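You operate a simulated robot arm through the tools that you are given. There is no shell and no other tool. Be economical: measure what you need, move in short steps, check, and stop when the job is done.

You are at the controls of a simulated two-armed robot. One attempt, no reset.

JOB
Fit the cartridge that the water filter card names, lock the lid, then open the red filter valve.
Fine: new cartridges are on the blue rack; the filter's yellow latch bar locks the lid.

It is judged by the outcome, as a careful person would: the job done as asked, and still so three seconds after it is handed in. It fails if anything else is knocked over, pushed out of place, dropped, spilled or broken. Lids that push on must go on centred and level and be pressed home; caps that screw on are set level and turned clockwise until they are tight.

ROBOT AND FRAMES
Two 7-joint arms with two-finger parallel grippers on one trunk, on a base that drives. Base frame: it is fixed to the floor where the robot stands at the start and does not move with it; the origin is under the middle of the robot, x ahead of it, y to its left, z up. Lengths are in m, angles in degrees, forces in N, time in s.
The left shoulder is at the start at [0.06, 0.143, 0.822], the right one opposite. Each reaches about 0.887 m from its shoulder. Places, roughly: red filter valve [0.6, 2.3, 1]; water filter [0.7, 2.1, 0.9]; water filter lid [0.8, 2.1, 1.1]; yellow latch bar [0.6, 2, 1.1]. Payload 1.57 kg a hand.
The TCP of each hand is the grasp point between the finger pads, 0.03 m short of the fingertips. In the tool frame z runs along the fingers and y along their closing line. Largest opening 0.11 m; finger width 0.024, thickness 0.012; the body of the gripper, 0.048 by 0.112 m, starts 0.078 m behind the TCP.
Orientation is that of the tool frame in the base frame, as a unit quaternion [w, x, y, z]. With the fingers straight down and closing along the base's y, the tool's x points along the base's -x, its y along +y and its z along -z.

CONTROLS
- The arms move only by the tool apply_moves. It takes "left_increments", "right_increments" or both (then of equal length, played together; a hand with none holds still); each is a list that holds one entry, the list of rows, each a list of 7 numbers: the shift along the base's x, y, z in mm, then the turn, a rotation vector about the base's x, y, z in degrees, then the finger opening in mm, from 0 to 110. In form: [[[dx, dy, dz, ax, ay, az, gripper], ...]]. A call has 1 to 12 rows; each row is the pose to reach, as a shift and turn from the pose commanded when the call began. A row lasts 0.2 s, in which the tool goes at most 0.05 m and 8.6 degrees; a call with a longer step from one row to the next is refused whole, and so is a gripper value outside its range. Where a pose cannot be reached the arm comes as near as it can. A force on the tool above 90 N (or 10 N above the force at the start of the call, whichever is more), or a blocked arm, ends the call early, and 0.2 s more pass. Each finger travels about 0.045 m/s and halts on what it meets, pressing with about 42 N; the grip force reading is that of the motor and also rises with nothing between the fingers. The clock runs only during rows and for 0.2 s after the last one: add rows that repeat a pose to give the fingers time. It gives the time, the measured TCP pose, the force on the tool (base axes), the opening and the grip force at its end, in the units of the frame above (readings bear some noise), with the torque about the TCP (base axes, N m) and any sound that the robot's microphone picked up.
- Cameras (640 x 400 px; columns grow to the right, rows downward): "scene" is now at [0.0728, 0.0029, 1.4538]; the picture's right is [0.13, -0.99, 0.00], its down [-0.57, -0.07, -0.82] and it looks along [0.81, 0.11, -0.58] (base axes); focal length 257 px, centre (320, 200). "left" rides on the left gripper at [0.07, -0.016, -0.141] in its tool frame; the picture's right is [0.23, 0.97, 0.00], its down [-0.86, 0.20, -0.48] and it looks along [-0.47, 0.11, 0.88] (tool axes); focal length 222 px, centre (320, 200). "right" rides on the right gripper at [0.07, 0.016, -0.141] in its tool frame; the picture's right is [-0.23, 0.97, 0.00], its down [-0.86, -0.20, -0.48] and it looks along [-0.47, -0.11, 0.88] (tool axes); focal length 222 px, centre (320, 200). There is no depth. A picture from a camera that has moved, and an enlarged one, comes with that camera's place and axes in the base frame and with its lens. The place of the scene camera against the robot may be out by one fixed shift of up to 0.025 m in any direction.
- camera(camera): a new picture of that camera. No time passes.
- move_column(by): slides the trunk up (or, below 0, down) by that many m; the arms and the scene camera ride with it, the base frame stays. It gives what a move gives, with no picture.
- roll_base(legs): drives the robot by 1 to 6 legs, each [ahead, left, turn to the left] in m, m and degrees, along the robot's own axes; the way and the turn of a leg run together, so that a leg with both is an arc; at most 1.5 m and 180 degrees a leg. The arms and the cameras ride along, it lands a little off, and it stops where it bumps. It gives what a move gives.
- head_to(pan, tilt): turns the head with the scene camera to pan (to the left, within 86 degrees either way) and tilt (down, from -29 to 69), counted from straight ahead of the robot. It gives what a move gives.
- zoom(camera, box): a new picture of the part [left, top, right, bottom] of that camera's present view, enlarged. No time passes.
- sign_off(): hands the job in; it is judged then, once.

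Work in short steps. Places have to be worked out from the pictures, the camera data and where the tool is seen: move nearer, look again, correct. Check each grasp and each placing, and mend what went wrong. You have 120 turns and 88 pictures in all, those below and enlarged ones among them. Open the grippers and draw the arms clear of the work before you hand the job in, unless the task says otherwise; then end with one line.

The tools are called as a command line: name --argument value ..., lists and objects as JSON in quotes. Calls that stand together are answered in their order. apply_moves: Moves the arms, as the interface text tells. Its arguments: {"type":"object","properties":{"left_increments":{"type":"array"},"right_increments":{"type":"array"}},"required":[]} The other tools are called the same way: move_column (by) slides the trunk up or down; roll_base (legs) drives the base; head_to (pan, tilt) turns the head that bears the scene camera; camera (camera) takes a picture; zoom (camera, box) takes an enlarged picture of a part of a camera's view; sign_off () hands the job in.

At the start:

```text
clock: 0.0
left_tcp_pos: [0.4254, 0.1796, 0.9997]
left_orientation: [0.0, 0.0, 1.0, 0.0]
left_ft_force: [-0.1, 0.0, 0.3]
left_ft_torque: [0.0, 0.02, -0.03]
left_grip_width: 0.1097
left_gripper_force: 0.1
right_tcp_pos: [0.442, -0.1301, 0.9995]
right_orientation: [0.0, 0.0, 1.0, 0.0]
right_ft_force: [0.0, -0.5, -0.9]
right_ft_torque: [0.01, 0.01, -0.01]
right_grip_width: 0.1097
right_gripper_force: 0.0
trunk travel left (down, up): [-0.421, 0.169]
robot x, y, heading: [-0.0006, -0.0015, -0.1]
head pan, tilt: [7.4, 35.4]
```

scene: 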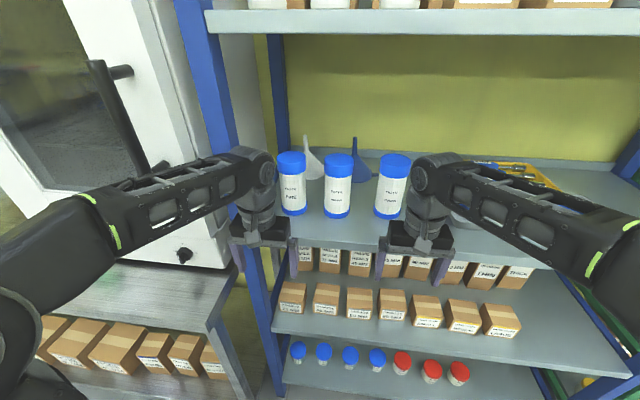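
right: 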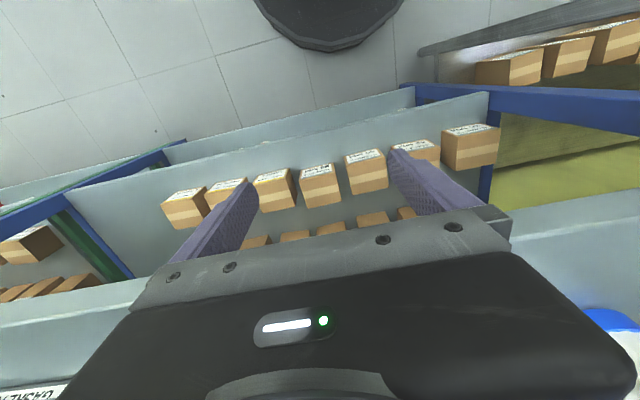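
left: 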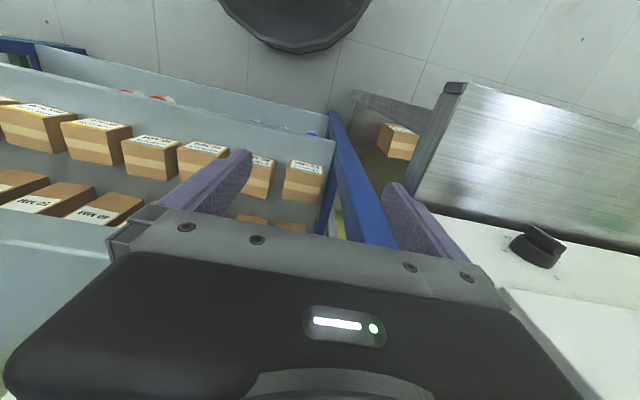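

The rack ahead holds three white cartridges with blue caps. I zoom in to read their labels, and turn the head left towards the filter.

zoom --camera "scene" --box '[260, 130, 430, 236]'

head_to --pan 70 --tilt 15

camera --camera "scene"

```text
3.76 times, centred on (345, 183) of scene
camera zoom: at [0.0728, 0.0029, 1.4538], right [0.13, -0.99, 0.0], down [-0.57, -0.07, -0.82], along [0.81, 0.11, -0.58], focal length 967 px, centre (226, 264)
```

zoom: 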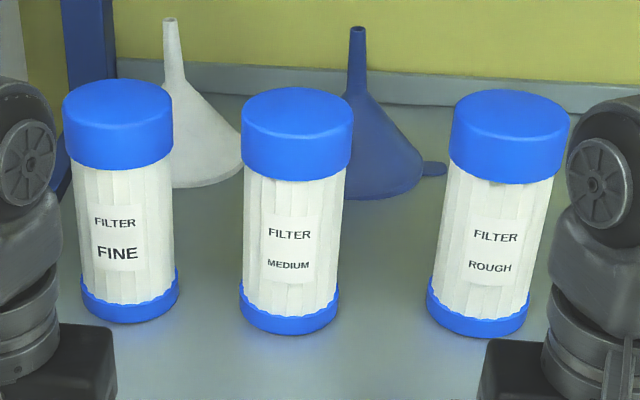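

```text
clock: 1.3
left_tcp_pos: [0.4257, 0.1789, 1.0001]
left_orientation: [0.0, 0.0, 1.0, 0.001]
left_ft_force: [-0.6, -0.6, -0.8]
left_ft_torque: [0.02, -0.01, 0.01]
left_grip_width: 0.1102
left_gripper_force: 0.1
right_tcp_pos: [0.4423, -0.1291, 0.9999]
right_orientation: [0.0, 0.001, 1.0, 0.0]
right_ft_force: [-0.3, 0.8, 0.1]
right_ft_torque: [0.02, 0.01, 0.03]
right_grip_width: 0.1101
right_gripper_force: 0.0
trunk travel left (down, up): [-0.421, 0.169]
robot x, y, heading: [-0.0042, 0.0003, 0.0]
head pan, tilt: [70.0, 15.0]
```

```text
83 pictures are left
camera scene: at [0.0177, 0.0793, 1.4864], right [0.94, -0.34, 0.0], down [-0.09, -0.24, -0.97], along [0.33, 0.91, -0.26], focal length 257 px, centre (320, 200)
```

scene: 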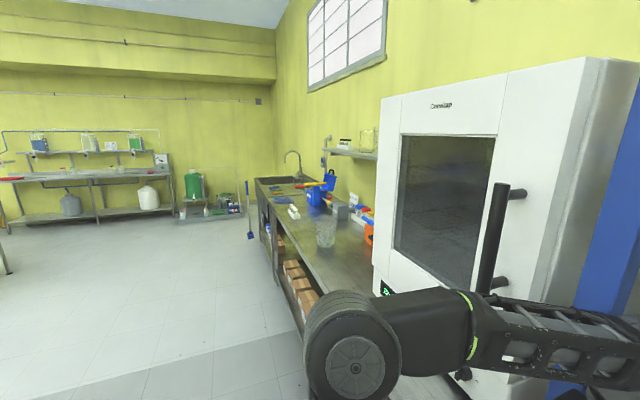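

The filter (blue body, red/yellow parts) stands on the bench along the left. I zoom in on it for the card.

zoom --camera "scene" --box '[250, 130, 390, 250]'

```text
3.33 times, centred on (320, 190) of scene
camera zoom: at [0.0177, 0.0793, 1.4864], right [0.94, -0.34, 0.0], down [-0.09, -0.24, -0.97], along [0.33, 0.91, -0.26], focal length 856 px, centre (320, 233)
```

zoom: 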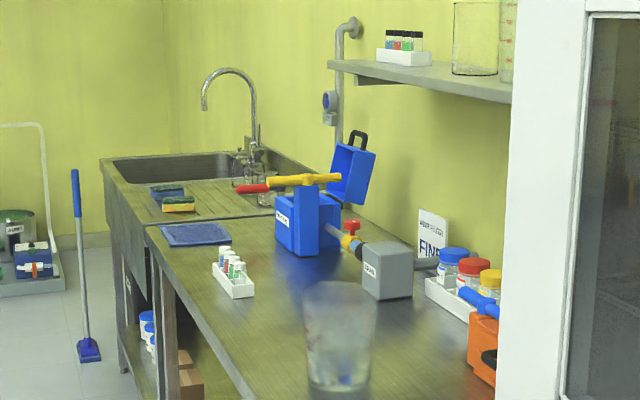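

zoom --camera "scene" --box '[296, 158, 356, 196]'

zoom --camera "scene" --box '[330, 165, 380, 200]'

```text
10.53 times, centred on (326, 177) of scene
camera zoom: at [0.0177, 0.0793, 1.4864], right [0.94, -0.34, 0.0], down [-0.09, -0.24, -0.97], along [0.33, 0.91, -0.26], focal length 2705 px, centre (257, 442)
```

zoom: 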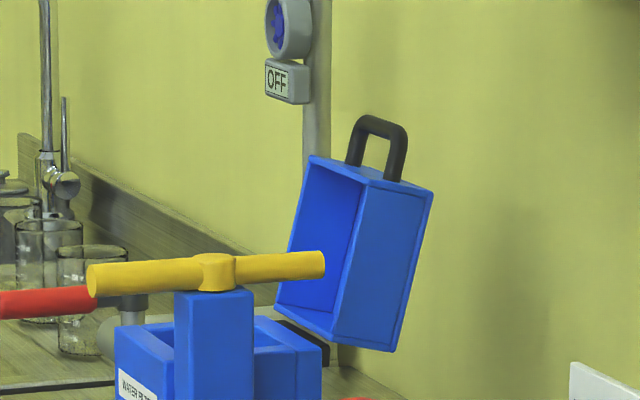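

```text
11.43 times, centred on (355, 182) of scene
camera zoom: at [0.0177, 0.0793, 1.4864], right [0.94, -0.34, 0.0], down [-0.09, -0.24, -0.97], along [0.33, 0.91, -0.26], focal length 2937 px, centre (-80, 400)
```

zoom: 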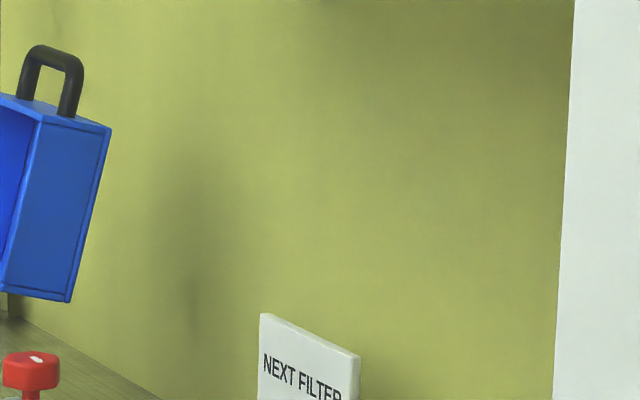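

The card reads "NEXT FILTER / FINE", so the left cartridge is wanted. I back off a bit and look at the rack again, to triangulate.

roll_base --legs '[[-0.25, 0, 0]]'

head_to --pan 12 --tilt 25

camera --camera "scene"

```text
clock: 3.1
left_tcp_pos: [0.177, 0.1778, 0.9999]
left_orientation: [0.0, 0.001, 1.0, 0.0]
left_ft_force: [-0.6, -0.1, -0.3]
left_ft_torque: [0.02, -0.02, 0.01]
left_grip_width: 0.1101
left_gripper_force: 0.0
right_tcp_pos: [0.1949, -0.1325, 0.9998]
right_orientation: [0.0, 0.001, 1.0, 0.0]
right_ft_force: [-0.2, 0.2, 0.1]
right_ft_torque: [0.01, -0.02, -0.01]
right_grip_width: 0.1099
right_gripper_force: 0.0
trunk travel left (down, up): [-0.421, 0.169]
robot x, y, heading: [-0.2444, -0.0036, 0.1]
head pan, tilt: [70.0, 15.0]
```

```text
clock: 4.4
left_tcp_pos: [0.1782, 0.1778, 1.0002]
left_orientation: [0.0, 0.001, 1.0, 0.0]
left_ft_force: [0.3, 0.3, -0.6]
left_ft_torque: [0.0, 0.02, 0.02]
left_grip_width: 0.1101
left_gripper_force: 0.1
right_tcp_pos: [0.1947, -0.1308, 0.9999]
right_orientation: [0.0, 0.001, 1.0, -0.001]
right_ft_force: [0.5, 0.6, -0.1]
right_ft_torque: [0.0, -0.01, 0.02]
right_grip_width: 0.1098
right_gripper_force: 0.2
trunk travel left (down, up): [-0.421, 0.169]
robot x, y, heading: [-0.2494, 0.0007, -0.1]
head pan, tilt: [12.0, 25.0]
```

```text
79 pictures are left
camera scene: at [-0.1719, 0.0109, 1.4702], right [0.21, -0.98, 0.0], down [-0.41, -0.09, -0.91], along [0.89, 0.19, -0.42], focal length 257 px, centre (320, 200)
```

scene: 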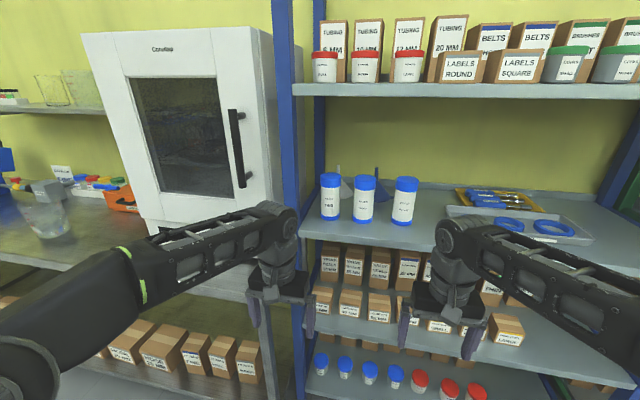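

FINE cartridge is about [0.59, 0.137], standing on z≈1.04, top ≈1.2, diameter ≈0.066. Before choosing a grip I drive left to look into the filter.

roll_base --legs '[[0, 1.3, 0], [0, 0.7, 0]]'

head_to --pan 5 --tilt 28

camera --camera "scene"

```text
clock: 14.3
left_tcp_pos: [0.1861, 2.158, 0.9994]
left_orientation: [0.001, -0.001, 1.0, 0.0]
left_ft_force: [0.8, -0.2, 1.3]
left_ft_torque: [0.02, 0.0, 0.04]
left_grip_width: 0.1101
left_gripper_force: 0.1
right_tcp_pos: [0.2015, 1.8485, 1.0008]
right_orientation: [0.0, 0.0, 1.0, 0.0]
right_ft_force: [-0.3, 0.6, 0.8]
right_ft_torque: [0.02, 0.02, -0.02]
right_grip_width: 0.1101
right_gripper_force: 0.0
trunk travel left (down, up): [-0.421, 0.169]
robot x, y, heading: [-0.2423, 1.9773, -0.0]
head pan, tilt: [12.0, 25.0]
```

```text
clock: 15.0
left_tcp_pos: [0.185, 2.1577, 0.9998]
left_orientation: [0.0, 0.0, 1.0, 0.0]
left_ft_force: [0.3, -0.2, 0.6]
left_ft_torque: [-0.02, 0.01, 0.02]
left_grip_width: 0.1102
left_gripper_force: 0.1
right_tcp_pos: [0.2036, 1.8481, 1.0]
right_orientation: [0.0, -0.001, 1.0, 0.0]
right_ft_force: [-0.2, -0.4, -0.3]
right_ft_torque: [-0.02, 0.0, 0.03]
right_grip_width: 0.1099
right_gripper_force: 0.0
trunk travel left (down, up): [-0.421, 0.169]
robot x, y, heading: [-0.2388, 1.9796, -0.3]
head pan, tilt: [5.0, 28.0]
```

```text
78 pictures are left
camera scene: at [-0.1628, 1.9785, 1.4654], right [0.09, -1.0, 0.0], down [-0.47, -0.04, -0.88], along [0.88, 0.08, -0.47], focal length 257 px, centre (320, 200)
```

scene: 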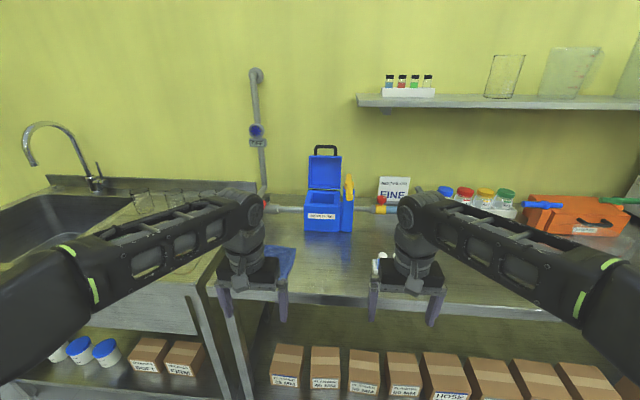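

zoom --camera "scene" --box '[240, 140, 420, 252]'

```text
3.56 times, centred on (330, 196) of scene
camera zoom: at [-0.1628, 1.9785, 1.4654], right [0.09, -1.0, 0.0], down [-0.47, -0.04, -0.88], along [0.88, 0.08, -0.47], focal length 914 px, centre (284, 214)
```

zoom: 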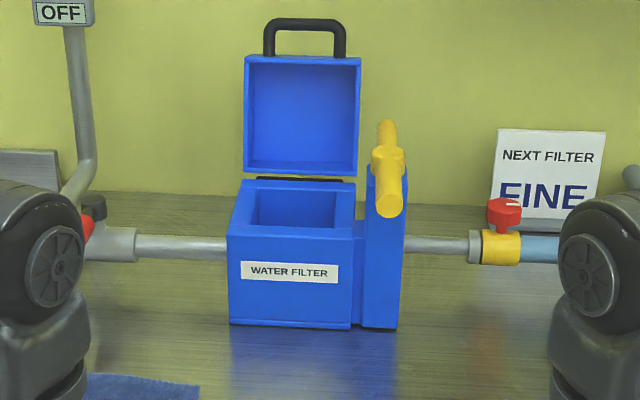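

The filter has a well, a hinged lid at the back, the yellow bar on a post on the right, and a red lever on the left pipe. I raise the trunk and get closer to see the well.

move_column --by 0.165

roll_base --legs '[[0.2, 0, 0]]'

head_to --pan 10 --tilt 45

camera --camera "scene"

zoom --camera "scene" --box '[220, 80, 420, 205]'

```text
clock: 16.9
left_tcp_pos: [0.1859, 2.158, 1.164]
left_orientation: [0.0, 0.0, 1.0, 0.0]
left_ft_force: [0.0, -0.2, 1.0]
left_ft_torque: [0.03, 0.01, 0.02]
left_grip_width: 0.1098
left_gripper_force: 0.1
right_tcp_pos: [0.2036, 1.8485, 1.1638]
right_orientation: [0.0, 0.001, 1.0, 0.0]
right_ft_force: [0.6, 0.2, 0.4]
right_ft_torque: [-0.04, -0.02, 0.01]
right_grip_width: 0.11
right_gripper_force: 0.1
trunk travel left (down, up): [-0.586, 0.004]
robot x, y, heading: [-0.2422, 1.9821, 0.3]
head pan, tilt: [5.0, 28.0]
```

```text
clock: 18.4
left_tcp_pos: [0.3865, 2.1556, 1.164]
left_orientation: [-0.001, 0.002, 1.0, 0.0]
left_ft_force: [0.2, 0.0, 0.3]
left_ft_torque: [-0.01, 0.03, -0.03]
left_grip_width: 0.11
left_gripper_force: 0.1
right_tcp_pos: [0.4031, 1.8462, 1.1636]
right_orientation: [-0.001, 0.002, 1.0, 0.0]
right_ft_force: [-0.1, 0.0, -0.8]
right_ft_torque: [-0.01, 0.02, -0.02]
right_grip_width: 0.11
right_gripper_force: 0.1
trunk travel left (down, up): [-0.586, 0.004]
robot x, y, heading: [-0.0395, 1.9795, -0.4]
head pan, tilt: [5.0, 28.0]
```

```text
clock: 19.2
left_tcp_pos: [0.3853, 2.1563, 1.1649]
left_orientation: [0.0, 0.002, 1.0, -0.001]
left_ft_force: [0.0, -1.0, 0.2]
left_ft_torque: [0.01, -0.03, 0.01]
left_grip_width: 0.1101
left_gripper_force: 0.1
right_tcp_pos: [0.4024, 1.8462, 1.1654]
right_orientation: [0.0, 0.002, 1.0, 0.0]
right_ft_force: [-0.6, 0.2, 0.7]
right_ft_torque: [-0.01, 0.01, -0.02]
right_grip_width: 0.1099
right_gripper_force: 0.0
trunk travel left (down, up): [-0.586, 0.004]
robot x, y, heading: [-0.0457, 1.9816, -0.2]
head pan, tilt: [10.0, 45.0]
```

```text
76 pictures are left
camera scene: at [0.025, 1.984, 1.6047], right [0.17, -0.99, 0.0], down [-0.7, -0.12, -0.71], along [0.7, 0.12, -0.71], focal length 257 px, centre (320, 200)
```

scene: 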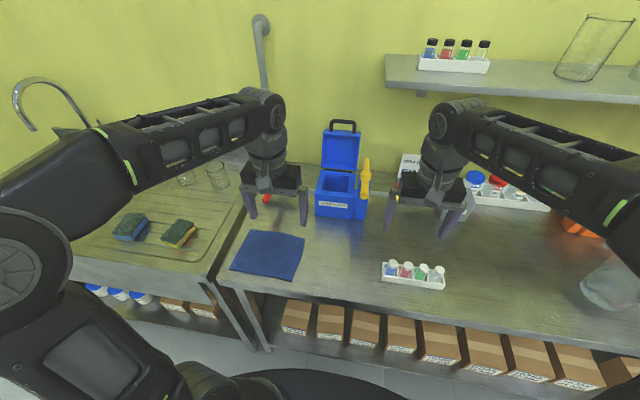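

```text
3.20 times, centred on (320, 142) of scene
camera zoom: at [0.025, 1.984, 1.6047], right [0.17, -0.99, 0.0], down [-0.7, -0.12, -0.71], along [0.7, 0.12, -0.71], focal length 822 px, centre (320, 384)
```

zoom: 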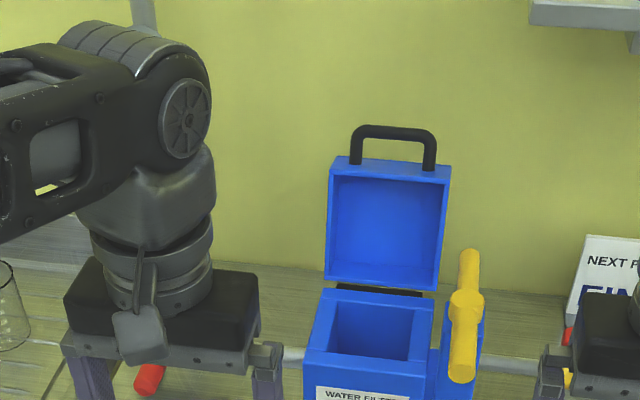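

Filter box spans about x 0.71–0.83, y 1.985–2.12, top ≈0.97; the cartridge stands in the well from above. I go back to the rack and tilt the left hand 45° forward for a cap grip that clears the upper shelf.

roll_base --legs '[[-0.2, 0, 0], [0, -1.4, 0], [0, -0.6, 0]]'

apply_moves --left_increments '[[[0, 0, 0, 0, -8, 0, 90], [0, 0, 0, 0, -16, 0, 90], [0, 0, 0, 0, -24, 0, 90], [0, 0, 0, 0, -32, 0, 90], [0, 0, 0, 0, -40, 0, 90], [0, 0, 0, 0, -45, 0, 90]]]'

head_to --pan 10 --tilt 30

camera --camera "scene"

camera --camera "left"

```text
clock: 30.3
left_tcp_pos: [0.1479, 0.1787, 1.1651]
left_orientation: [0.0, 0.007, 1.0, 0.0]
left_ft_force: [0.3, -0.3, -0.4]
left_ft_torque: [0.0, -0.02, -0.03]
left_grip_width: 0.1099
left_gripper_force: 0.1
right_tcp_pos: [0.1594, -0.1293, 1.164]
right_orientation: [0.0, 0.008, 1.0, 0.0]
right_ft_force: [-0.7, -0.4, 0.1]
right_ft_torque: [0.0, -0.02, 0.02]
right_grip_width: 0.1098
right_gripper_force: 0.2
trunk travel left (down, up): [-0.586, 0.004]
robot x, y, heading: [-0.2836, 0.0083, -0.9]
head pan, tilt: [10.0, 45.0]
```

```text
clock: 31.7
left_tcp_pos: [0.1469, 0.1801, 1.1653]
left_orientation: [0.384, 0.007, 0.923, 0.003]
left_ft_force: [-0.1, 0.0, 0.3]
left_ft_torque: [-0.02, -0.04, 0.01]
left_grip_width: 0.0899
left_gripper_force: 0.0
right_tcp_pos: [0.1596, -0.1286, 1.1648]
right_orientation: [-0.001, 0.009, 1.0, 0.0]
right_ft_force: [-1.2, -0.1, -0.5]
right_ft_torque: [0.01, -0.01, -0.01]
right_grip_width: 0.1099
right_gripper_force: 0.1
trunk travel left (down, up): [-0.586, 0.004]
robot x, y, heading: [-0.2795, 0.0039, -1.0]
head pan, tilt: [10.0, 45.0]
```

```text
clock: 32.5
left_tcp_pos: [0.1472, 0.1819, 1.1647]
left_orientation: [0.383, 0.008, 0.924, 0.003]
left_ft_force: [0.1, -0.8, 0.1]
left_ft_torque: [0.03, 0.01, 0.0]
left_grip_width: 0.0899
left_gripper_force: 0.1
right_tcp_pos: [0.1597, -0.1289, 1.1641]
right_orientation: [-0.001, 0.008, 1.0, 0.0]
right_ft_force: [-0.4, -0.6, 0.1]
right_ft_torque: [0.02, 0.01, 0.0]
right_grip_width: 0.1097
right_gripper_force: 0.0
trunk travel left (down, up): [-0.586, 0.004]
robot x, y, heading: [-0.2784, 0.0086, -1.0]
head pan, tilt: [10.0, 30.0]
```

```text
74 pictures are left
camera scene: at [-0.2057, 0.0146, 1.6272], right [0.16, -0.99, 0.0], down [-0.49, -0.08, -0.87], along [0.85, 0.14, -0.5], focal length 257 px, centre (320, 200)
```

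scene: 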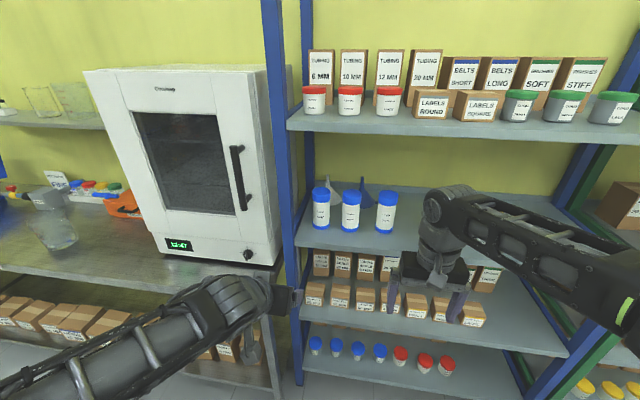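

```text
73 pictures are left
camera left: at [-0.0021, 0.1648, 1.2165], right [-0.15, 0.98, -0.15], down [0.27, 0.19, 0.95], along [0.95, 0.1, -0.29], focal length 222 px, centre (320, 200)
```

left: 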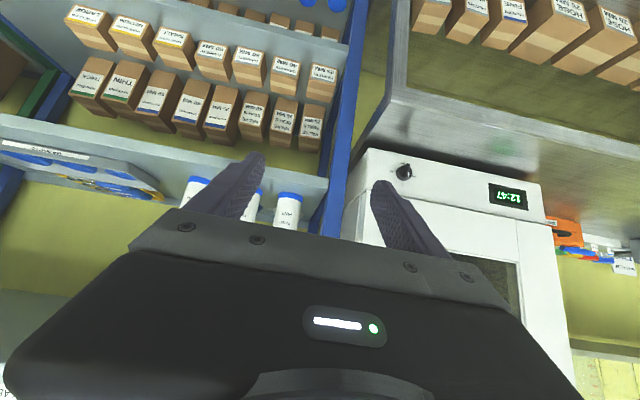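

I straighten the heading and zoom on the cartridges for a more accurate measurement.

roll_base --legs '[[0, 0, 1.0]]'

zoom --camera "scene" --box '[280, 170, 400, 245]'

zoom --camera "left" --box '[240, 140, 360, 235]'

```text
clock: 33.2
left_tcp_pos: [0.1439, 0.1888, 1.1657]
left_orientation: [0.382, -0.001, 0.924, 0.007]
left_ft_force: [0.5, 0.1, -0.1]
left_ft_torque: [0.0, 0.0, 0.01]
left_grip_width: 0.0898
left_gripper_force: 0.1
right_tcp_pos: [0.1621, -0.1207, 1.1654]
right_orientation: [0.0, -0.001, 1.0, -0.001]
right_ft_force: [0.6, 0.8, -0.3]
right_ft_torque: [-0.02, 0.0, -0.03]
right_grip_width: 0.1099
right_gripper_force: 0.1
trunk travel left (down, up): [-0.586, 0.004]
robot x, y, heading: [-0.2798, 0.0076, 0.5]
head pan, tilt: [10.0, 30.0]
```

```text
5.33 times, centred on (340, 208) of scene
camera zoom: at [-0.2059, 0.0158, 1.6272], right [0.17, -0.98, 0.0], down [-0.49, -0.09, -0.87], along [0.85, 0.15, -0.5], focal length 1370 px, centre (213, 160)
```

zoom: 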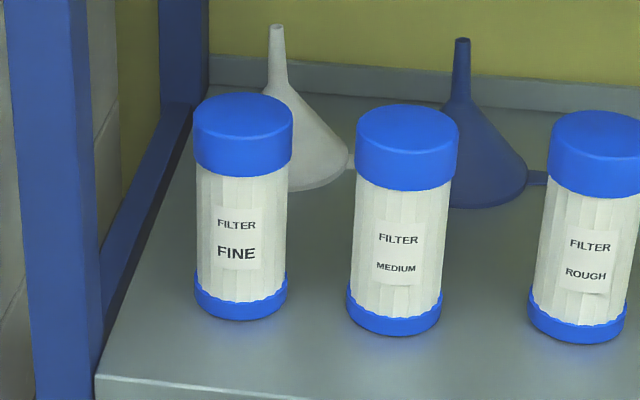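

```text
4.21 times, centred on (300, 188) of left
camera zoom: at [-0.0049, 0.1697, 1.2164], right [-0.17, 0.97, -0.15], down [0.27, 0.19, 0.95], along [0.95, 0.12, -0.29], focal length 935 px, centre (404, 253)
```

zoom: 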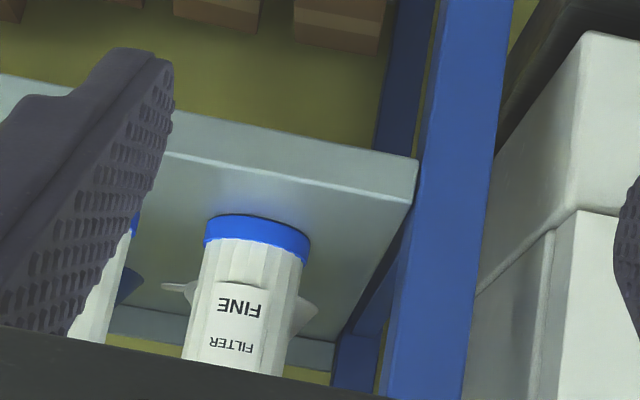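

Cartridge base centre ≈[0.597, 0.145, 1.038], top ≈1.19, diameter 0.067. I drive ahead 0.22 and look from the hand again.

roll_base --legs '[[0.22, 0, -0.5]]'

camera --camera "scene"

camera --camera "left"

```text
clock: 34.9
left_tcp_pos: [0.3691, 0.1834, 1.1645]
left_orientation: [0.382, 0.004, 0.924, 0.005]
left_ft_force: [1.4, 0.0, -0.4]
left_ft_torque: [0.02, 0.04, 0.0]
left_grip_width: 0.09
left_gripper_force: 0.0
right_tcp_pos: [0.3837, -0.1255, 1.1644]
right_orientation: [0.0, 0.004, 1.0, 0.0]
right_ft_force: [0.8, -0.3, 0.1]
right_ft_torque: [0.0, 0.01, 0.01]
right_grip_width: 0.1097
right_gripper_force: 0.1
trunk travel left (down, up): [-0.586, 0.004]
robot x, y, heading: [-0.0582, 0.0072, -0.2]
head pan, tilt: [10.0, 30.0]
```

```text
70 pictures are left
camera scene: at [0.0177, 0.0146, 1.6272], right [0.17, -0.99, 0.0], down [-0.49, -0.08, -0.87], along [0.85, 0.14, -0.5], focal length 257 px, centre (320, 200)
```

scene: 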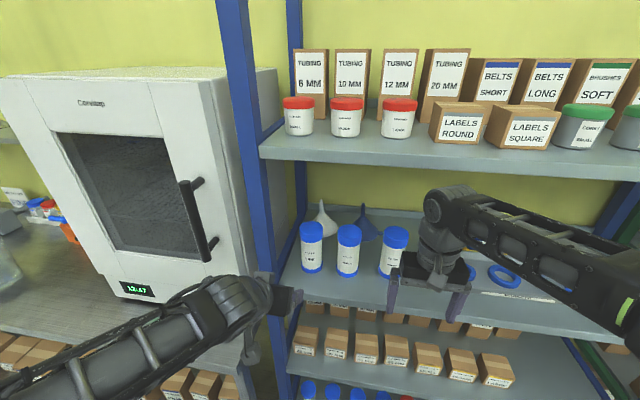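

```text
69 pictures are left
camera left: at [0.2195, 0.1666, 1.2161], right [-0.16, 0.98, -0.15], down [0.27, 0.19, 0.94], along [0.95, 0.11, -0.29], focal length 222 px, centre (320, 200)
```

left: 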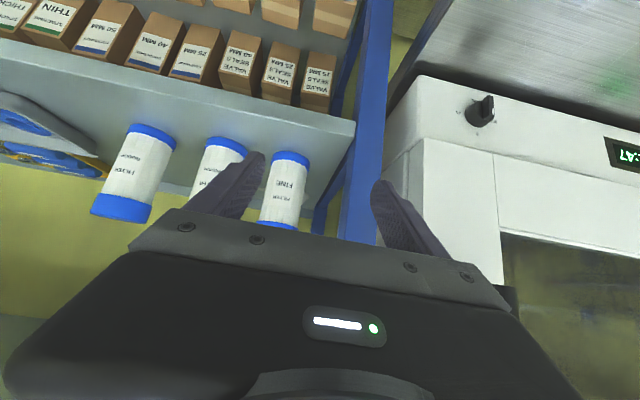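

Hand camera gives cartridge centre ≈[0.590, 0.144]; the rack post's inner edge is near y 0.22, leaving enough room. I move in at 1.17 height to just short of it.

apply_moves --left_increments '[[[0, -20, 5, 0, 0, 0, 90], [10, -40, 5, 0, 0, 0, 90], [50, -40, 5, 0, 0, 0, 90], [90, -40, 5, 0, 0, 0, 90], [130, -40, 5, 0, 0, 0, 90], [150, -40, 5, 0, 0, 0, 90]]]'

camera --camera "scene"

camera --camera "left"

```text
clock: 36.3
left_tcp_pos: [0.5177, 0.1429, 1.1704]
left_orientation: [0.382, 0.002, 0.924, 0.005]
left_ft_force: [0.5, 0.7, 0.8]
left_ft_torque: [-0.02, 0.05, 0.01]
left_grip_width: 0.09
left_gripper_force: 0.1
right_tcp_pos: [0.3829, -0.1273, 1.1648]
right_orientation: [0.001, 0.004, 1.0, 0.0]
right_ft_force: [0.4, -0.4, 0.4]
right_ft_torque: [0.01, 0.01, 0.01]
right_grip_width: 0.1098
right_gripper_force: 0.1
trunk travel left (down, up): [-0.586, 0.004]
robot x, y, heading: [-0.0578, 0.0099, -0.3]
head pan, tilt: [10.0, 30.0]
```

```text
68 pictures are left
camera scene: at [0.0162, 0.0146, 1.6272], right [0.17, -0.99, 0.0], down [-0.49, -0.08, -0.87], along [0.85, 0.14, -0.5], focal length 257 px, centre (320, 200)
```

scene: 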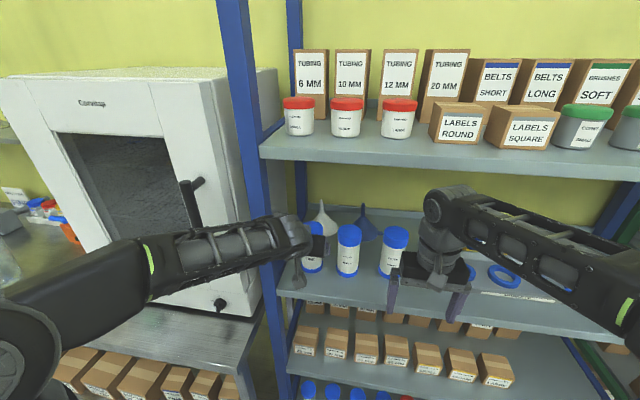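

```text
67 pictures are left
camera left: at [0.3684, 0.1261, 1.2216], right [-0.16, 0.98, -0.15], down [0.27, 0.19, 0.95], along [0.95, 0.11, -0.29], focal length 222 px, centre (320, 200)
```

left: 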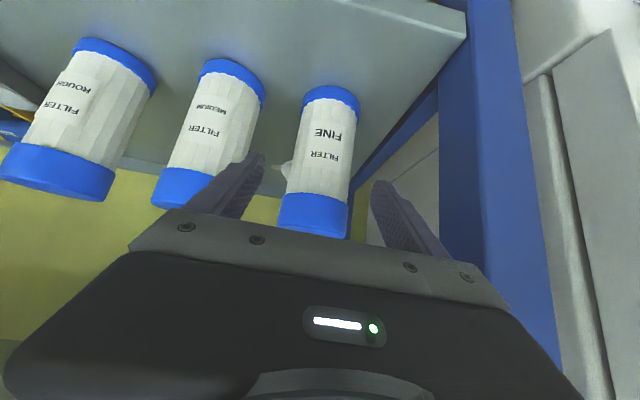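

Cap centre now judged ≈[0.577, 0.145, 1.171]. I move in 58 mm and close the fingers.

apply_moves --left_increments '[[[30, 2, 0, 0, 0, 0, 90], [58, 2, 0, 0, 0, 0, 90], [58, 2, 0, 0, 0, 0, 90]]]'

camera --camera "left"

```text
clock: 37.1
left_tcp_pos: [0.5752, 0.1447, 1.1686]
left_orientation: [0.383, 0.003, 0.924, 0.006]
left_ft_force: [0.2, 0.3, -0.8]
left_ft_torque: [-0.02, -0.02, -0.03]
left_grip_width: 0.0898
left_gripper_force: 0.0
right_tcp_pos: [0.3827, -0.1253, 1.1644]
right_orientation: [0.0, 0.003, 1.0, 0.0]
right_ft_force: [0.1, 0.4, -0.1]
right_ft_torque: [0.0, -0.02, 0.01]
right_grip_width: 0.1099
right_gripper_force: 0.1
trunk travel left (down, up): [-0.586, 0.004]
robot x, y, heading: [-0.0627, 0.0087, -0.4]
head pan, tilt: [10.0, 30.0]
```

```text
66 pictures are left
camera left: at [0.4258, 0.127, 1.2205], right [-0.16, 0.98, -0.15], down [0.27, 0.19, 0.95], along [0.95, 0.11, -0.29], focal length 222 px, centre (320, 200)
```

left: 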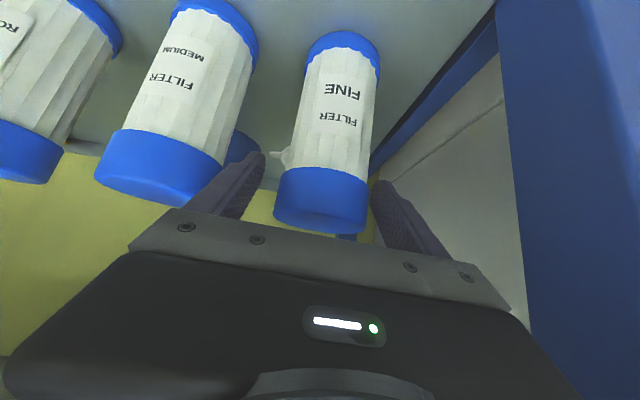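

The TCP projects onto the cap's centre. I close the fingers.

apply_moves --left_increments '[[[0, 0, 0, 0, 0, 0, 70], [0, 0, 0, 0, 0, 0, 60], [0, 0, 0, 0, 0, 0, 50], [0, 0, 0, 0, 0, 0, 50], [0, 0, 0, 0, 0, 0, 50]]]'

camera --camera "left"

```text
clock: 38.3
left_tcp_pos: [0.5751, 0.1429, 1.1687]
left_orientation: [0.383, 0.004, 0.924, 0.005]
left_ft_force: [0.0, 0.6, 0.4]
left_ft_torque: [-0.03, 0.04, -0.01]
left_grip_width: 0.0666
left_gripper_force: 42.2
right_tcp_pos: [0.3824, -0.1264, 1.166]
right_orientation: [0.0, 0.004, 1.0, 0.0]
right_ft_force: [0.3, -0.2, 0.1]
right_ft_torque: [-0.05, 0.01, 0.0]
right_grip_width: 0.11
right_gripper_force: 0.1
trunk travel left (down, up): [-0.586, 0.004]
robot x, y, heading: [-0.0608, 0.0061, -0.4]
head pan, tilt: [10.0, 30.0]
```

```text
65 pictures are left
camera left: at [0.4258, 0.1269, 1.2204], right [-0.16, 0.98, -0.15], down [0.27, 0.19, 0.95], along [0.95, 0.11, -0.29], focal length 222 px, centre (320, 200)
```

left: 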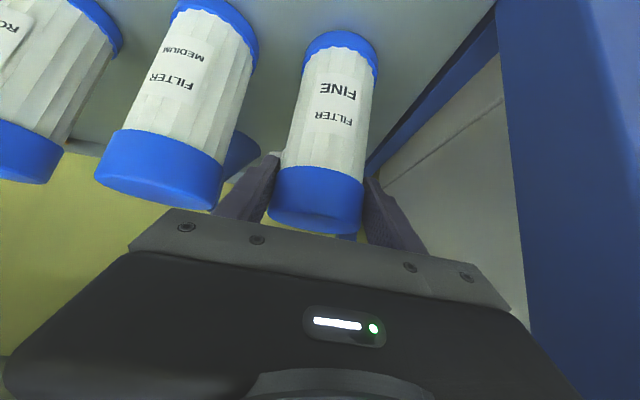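

Gripped at 66.6 mm on the cap. I lift 40 mm, then draw straight back out of the rack.

apply_moves --left_increments '[[[0, 0, 20, 0, 0, 0, 50], [0, 0, 40, 0, 0, 0, 50], [-40, 0, 40, 0, 0, 0, 50], [-80, 0, 40, 0, 0, 0, 50], [-120, 0, 40, 0, 0, 0, 50], [-160, 0, 40, 0, 0, 0, 50], [-200, 20, 40, 0, 0, 0, 50]]]'

camera --camera "left"

camera --camera "scene"

```text
clock: 39.9
left_tcp_pos: [0.3744, 0.1663, 1.2115]
left_orientation: [0.384, 0.003, 0.923, 0.004]
left_ft_force: [0.0, 0.1, -0.9]
left_ft_torque: [-0.03, -0.01, 0.0]
left_grip_width: 0.0666
left_gripper_force: 41.8
right_tcp_pos: [0.3804, -0.125, 1.1668]
right_orientation: [0.001, 0.004, 1.0, 0.0]
right_ft_force: [-0.1, 0.2, 0.2]
right_ft_torque: [0.0, -0.03, -0.03]
right_grip_width: 0.11
right_gripper_force: 0.0
trunk travel left (down, up): [-0.586, 0.004]
robot x, y, heading: [-0.0619, 0.0089, -0.1]
head pan, tilt: [10.0, 30.0]
```

```text
64 pictures are left
camera left: at [0.2241, 0.1493, 1.2623], right [-0.16, 0.98, -0.15], down [0.27, 0.19, 0.95], along [0.95, 0.11, -0.29], focal length 222 px, centre (320, 200)
```

left: 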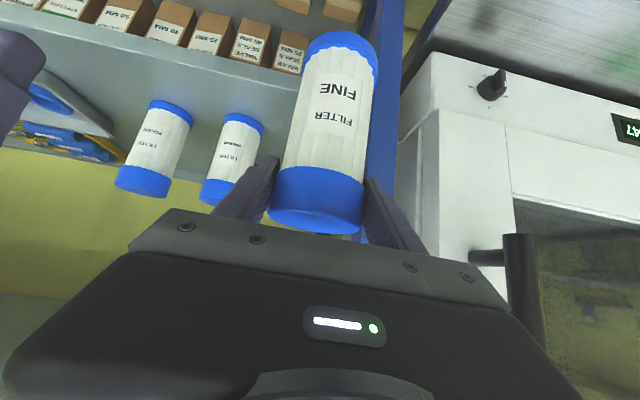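

```text
63 pictures are left
camera scene: at [0.0143, 0.0155, 1.6273], right [0.17, -0.99, 0.0], down [-0.49, -0.08, -0.87], along [0.85, 0.14, -0.5], focal length 257 px, centre (320, 200)
```

scene: 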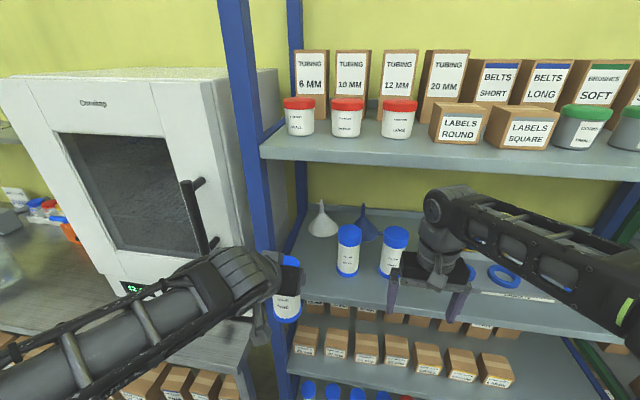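

The cartridge hangs upright in the grip. I back off from the rack and drive along to the filter at a safe distance.

roll_base --legs '[[-0.2, 0, 0], [0, 1.3, 0], [0, 0.6, 0]]'

head_to --pan 10 --tilt 35

camera --camera "scene"

camera --camera "left"

```text
clock: 50.5
left_tcp_pos: [0.2015, 2.0477, 1.2106]
left_orientation: [0.383, 0.004, 0.924, 0.004]
left_ft_force: [-1.0, -0.3, -1.8]
left_ft_torque: [-0.01, -0.02, 0.0]
left_grip_width: 0.0669
left_gripper_force: 42.1
right_tcp_pos: [0.2107, 1.7577, 1.1645]
right_orientation: [0.001, 0.005, 1.0, 0.001]
right_ft_force: [-0.3, -0.3, -0.5]
right_ft_torque: [-0.02, -0.03, -0.03]
right_grip_width: 0.1101
right_gripper_force: 0.0
trunk travel left (down, up): [-0.586, 0.004]
robot x, y, heading: [-0.2298, 1.8928, -0.6]
head pan, tilt: [10.0, 30.0]
```

```text
clock: 51.2
left_tcp_pos: [0.2015, 2.0482, 1.2102]
left_orientation: [0.383, 0.005, 0.924, 0.004]
left_ft_force: [-0.1, 0.1, -1.0]
left_ft_torque: [0.03, 0.02, 0.02]
left_grip_width: 0.0667
left_gripper_force: 42.5
right_tcp_pos: [0.2085, 1.7568, 1.1654]
right_orientation: [0.0, 0.005, 1.0, 0.001]
right_ft_force: [-0.8, 1.5, -0.4]
right_ft_torque: [0.03, 0.0, -0.03]
right_grip_width: 0.1102
right_gripper_force: 0.0
trunk travel left (down, up): [-0.586, 0.004]
robot x, y, heading: [-0.2297, 1.8926, -0.5]
head pan, tilt: [10.0, 35.0]
```

```text
62 pictures are left
camera scene: at [-0.1592, 1.8975, 1.6195], right [0.16, -0.99, 0.0], down [-0.57, -0.09, -0.82], along [0.81, 0.13, -0.57], focal length 257 px, centre (320, 200)
```

scene: 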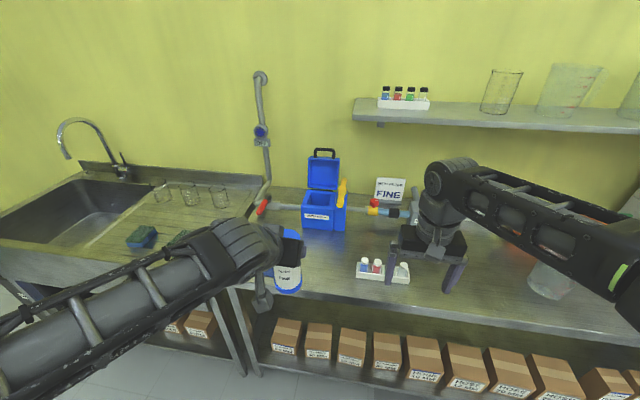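

```text
61 pictures are left
camera left: at [0.0532, 2.0313, 1.262], right [-0.16, 0.98, -0.15], down [0.27, 0.19, 0.95], along [0.95, 0.11, -0.29], focal length 222 px, centre (320, 200)
```

left: 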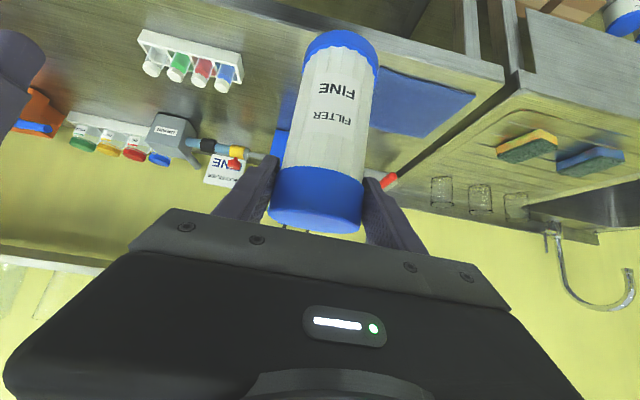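

I zoom in on the filter and on the held cartridge, whose place I know, to calibrate the scene camera.

zoom --camera "scene" --box '[250, 140, 400, 234]'

zoom --camera "scene" --box '[240, 215, 340, 305]'

```text
4.26 times, centred on (325, 187) of scene
camera zoom: at [-0.1592, 1.8975, 1.6195], right [0.16, -0.99, 0.0], down [-0.57, -0.09, -0.82], along [0.81, 0.13, -0.57], focal length 1094 px, centre (299, 255)
```

zoom: 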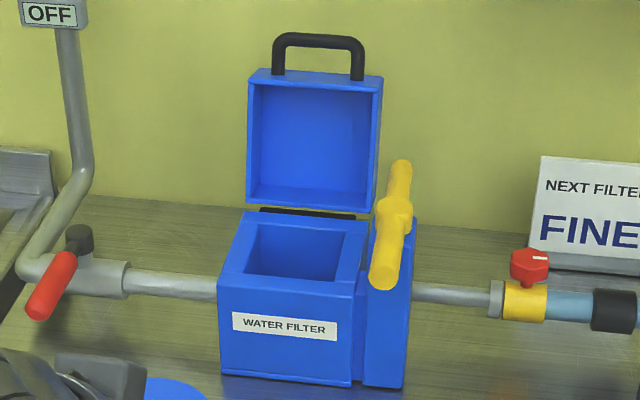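

```text
4.44 times, centred on (290, 260) of scene
camera zoom: at [-0.1592, 1.8975, 1.6195], right [0.16, -0.99, 0.0], down [-0.57, -0.09, -0.82], along [0.81, 0.13, -0.57], focal length 1142 px, centre (453, -67)
```

zoom: 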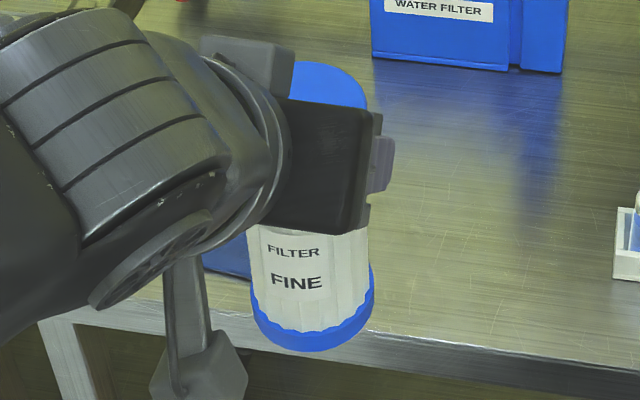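

Calibrated, the well is about x 0.709–0.804, y 2.016–2.113 (centre [0.757, 2.065]), rim z≈0.953. I drive 0.22 ahead (cartridge bottom at ≈1.08, clear of the box) and look.

roll_base --legs '[[0.22, 0, 0.5]]'

camera --camera "left"

camera --camera "right"

camera --camera "scene"

```text
clock: 52.9
left_tcp_pos: [0.4267, 2.0484, 1.2095]
left_orientation: [0.382, 0.003, 0.924, 0.004]
left_ft_force: [0.9, 0.1, -1.7]
left_ft_torque: [-0.01, 0.04, 0.0]
left_grip_width: 0.0666
left_gripper_force: 42.1
right_tcp_pos: [0.4339, 1.7581, 1.1633]
right_orientation: [0.0, 0.003, 1.0, 0.0]
right_ft_force: [0.0, 0.8, -0.2]
right_ft_torque: [-0.05, 0.04, 0.0]
right_grip_width: 0.1101
right_gripper_force: 0.0
trunk travel left (down, up): [-0.586, 0.004]
robot x, y, heading: [-0.0087, 1.8874, -0.5]
head pan, tilt: [10.0, 35.0]
```

```text
58 pictures are left
camera left: at [0.2765, 2.0315, 1.2617], right [-0.16, 0.98, -0.15], down [0.27, 0.19, 0.94], along [0.95, 0.11, -0.29], focal length 222 px, centre (320, 200)
```

left: 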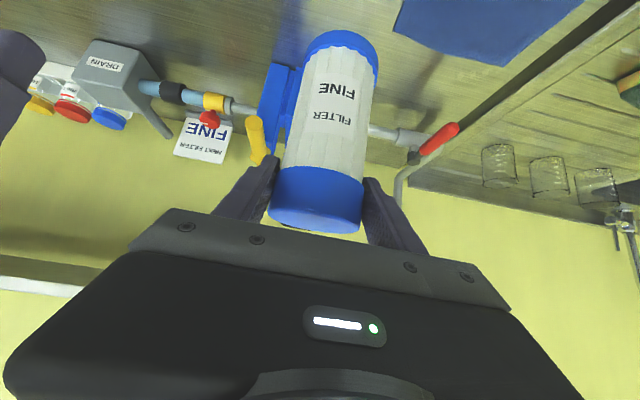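

```text
57 pictures are left
camera right: at [0.364, 1.7738, 1.3041], right [0.23, 0.97, 0.0], down [0.85, -0.2, 0.48], along [0.46, -0.11, -0.88], focal length 222 px, centre (320, 200)
```

right: 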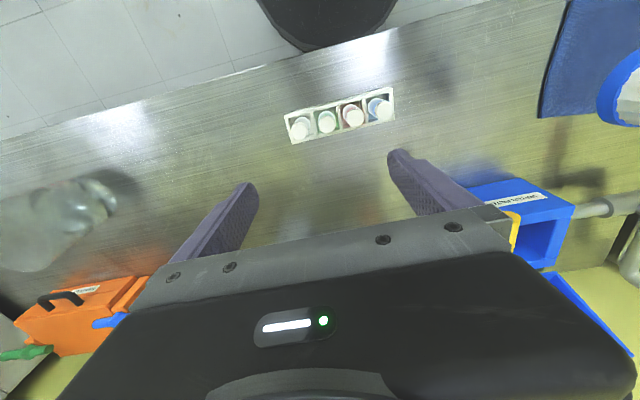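

```text
56 pictures are left
camera scene: at [0.0651, 1.8965, 1.6194], right [0.17, -0.99, 0.0], down [-0.57, -0.1, -0.82], along [0.81, 0.14, -0.57], focal length 257 px, centre (320, 200)
```

scene: 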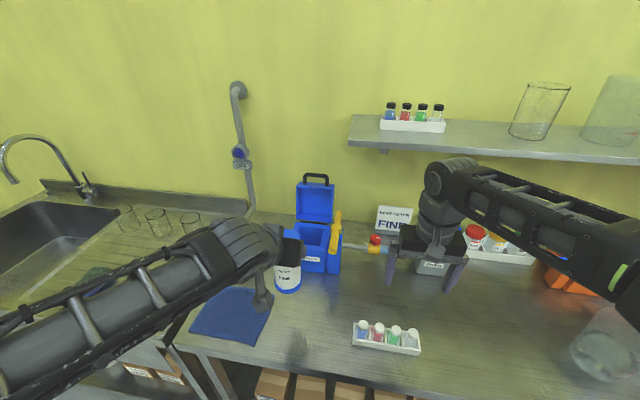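

I shift the right hand left and up to look into the well with its camera.

apply_moves --right_increments '[[[0, 30, 30, 0, 0, 0, 110], [0, 60, 60, 0, 0, 0, 110], [0, 90, 80, 0, 0, 0, 110]]]'

camera --camera "right"

```text
clock: 53.7
left_tcp_pos: [0.4259, 2.0485, 1.2101]
left_orientation: [0.383, 0.002, 0.924, 0.006]
left_ft_force: [1.0, 0.4, -1.5]
left_ft_torque: [0.02, 0.05, 0.02]
left_grip_width: 0.0666
left_gripper_force: 42.0
right_tcp_pos: [0.4322, 1.7747, 1.1774]
right_orientation: [0.001, 0.002, 1.0, 0.0]
right_ft_force: [-0.2, 0.1, 0.5]
right_ft_torque: [-0.01, 0.01, 0.01]
right_grip_width: 0.1103
right_gripper_force: 0.1
right hand out of reach, approached as far as the arm can: row 1, 2, 3
trunk travel left (down, up): [-0.586, 0.004]
robot x, y, heading: [-0.0094, 1.8899, -0.2]
head pan, tilt: [10.0, 35.0]
```

```text
55 pictures are left
camera right: at [0.3621, 1.791, 1.3166], right [0.23, 0.97, 0.0], down [0.85, -0.2, 0.48], along [0.47, -0.11, -0.88], focal length 222 px, centre (320, 200)
```

right: 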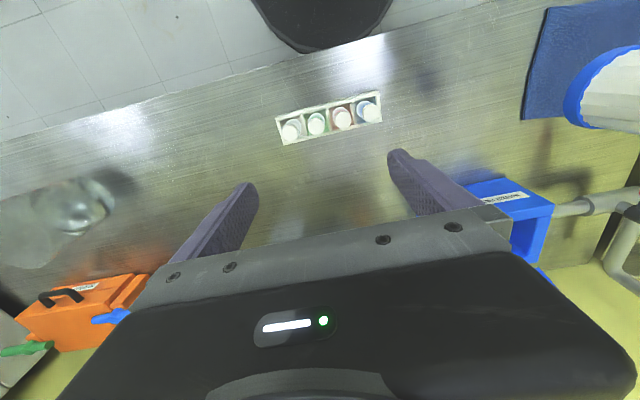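

zoom --camera "right" --box '[440, 160, 600, 290]'

```text
3.08 times, centred on (520, 225) of right
camera zoom: at [0.3621, 1.791, 1.3166], right [0.23, 0.97, 0.0], down [0.85, -0.2, 0.48], along [0.47, -0.11, -0.88], focal length 684 px, centre (-295, 123)
```

zoom: 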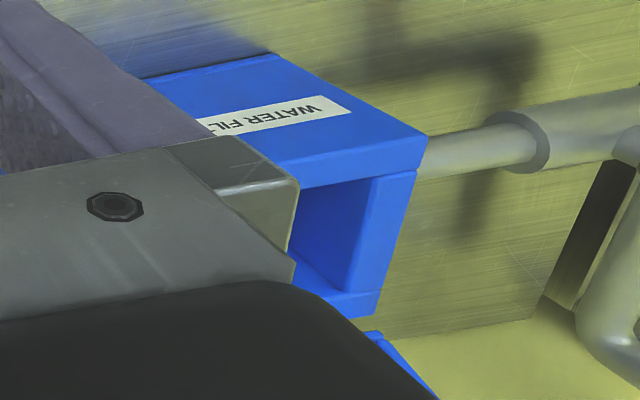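

Two estimates of the box's distance disagree, so I zoom the scene camera from here for a proper baseline.

zoom --camera "scene" --box '[270, 170, 400, 280]'

```text
3.64 times, centred on (335, 225) of scene
camera zoom: at [0.0635, 1.8962, 1.6194], right [0.17, -0.99, 0.0], down [-0.57, -0.1, -0.82], along [0.81, 0.14, -0.57], focal length 934 px, centre (266, 109)
```

zoom: 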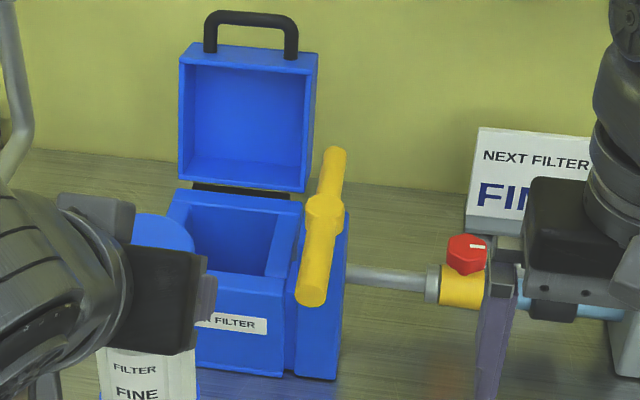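

Box front now looks nearer x≈0.665. I yaw the right hand 45° to get a good view of the filter from its camera.

apply_moves --right_increments '[[[15, -5, 0, 0, 0, 8, 110], [30, -10, 0, 0, 0, 16, 110], [45, -10, 0, 0, 0, 24, 110], [60, -10, 0, 0, 0, 32, 110], [60, -10, 0, 0, 0, 40, 110], [60, -10, 0, 0, 0, 45, 110]]]'

camera --camera "right"

```text
clock: 55.1
left_tcp_pos: [0.4248, 2.0484, 1.2114]
left_orientation: [0.383, 0.002, 0.924, 0.006]
left_ft_force: [-0.2, 0.4, -1.8]
left_ft_torque: [0.0, 0.0, 0.02]
left_grip_width: 0.0666
left_gripper_force: 42.0
right_tcp_pos: [0.4932, 1.7385, 1.1333]
right_orientation: [-0.006, -0.338, 0.941, 0.012]
right_ft_force: [0.4, -0.8, -0.1]
right_ft_torque: [0.01, 0.03, -0.01]
right_grip_width: 0.1104
right_gripper_force: 0.0
right hand out of reach, approached as far as the arm can: row 3, 4, 5, 6
trunk travel left (down, up): [-0.586, 0.004]
robot x, y, heading: [-0.0088, 1.8908, -0.1]
head pan, tilt: [10.0, 35.0]
```

```text
52 pictures are left
camera right: at [0.432, 1.7045, 1.273], right [-0.44, 0.9, 0.03], down [0.8, 0.38, 0.47], along [0.41, 0.23, -0.88], focal length 222 px, centre (320, 200)
```

right: 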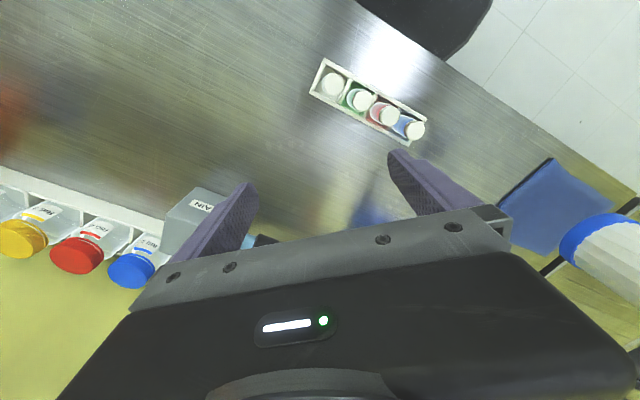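

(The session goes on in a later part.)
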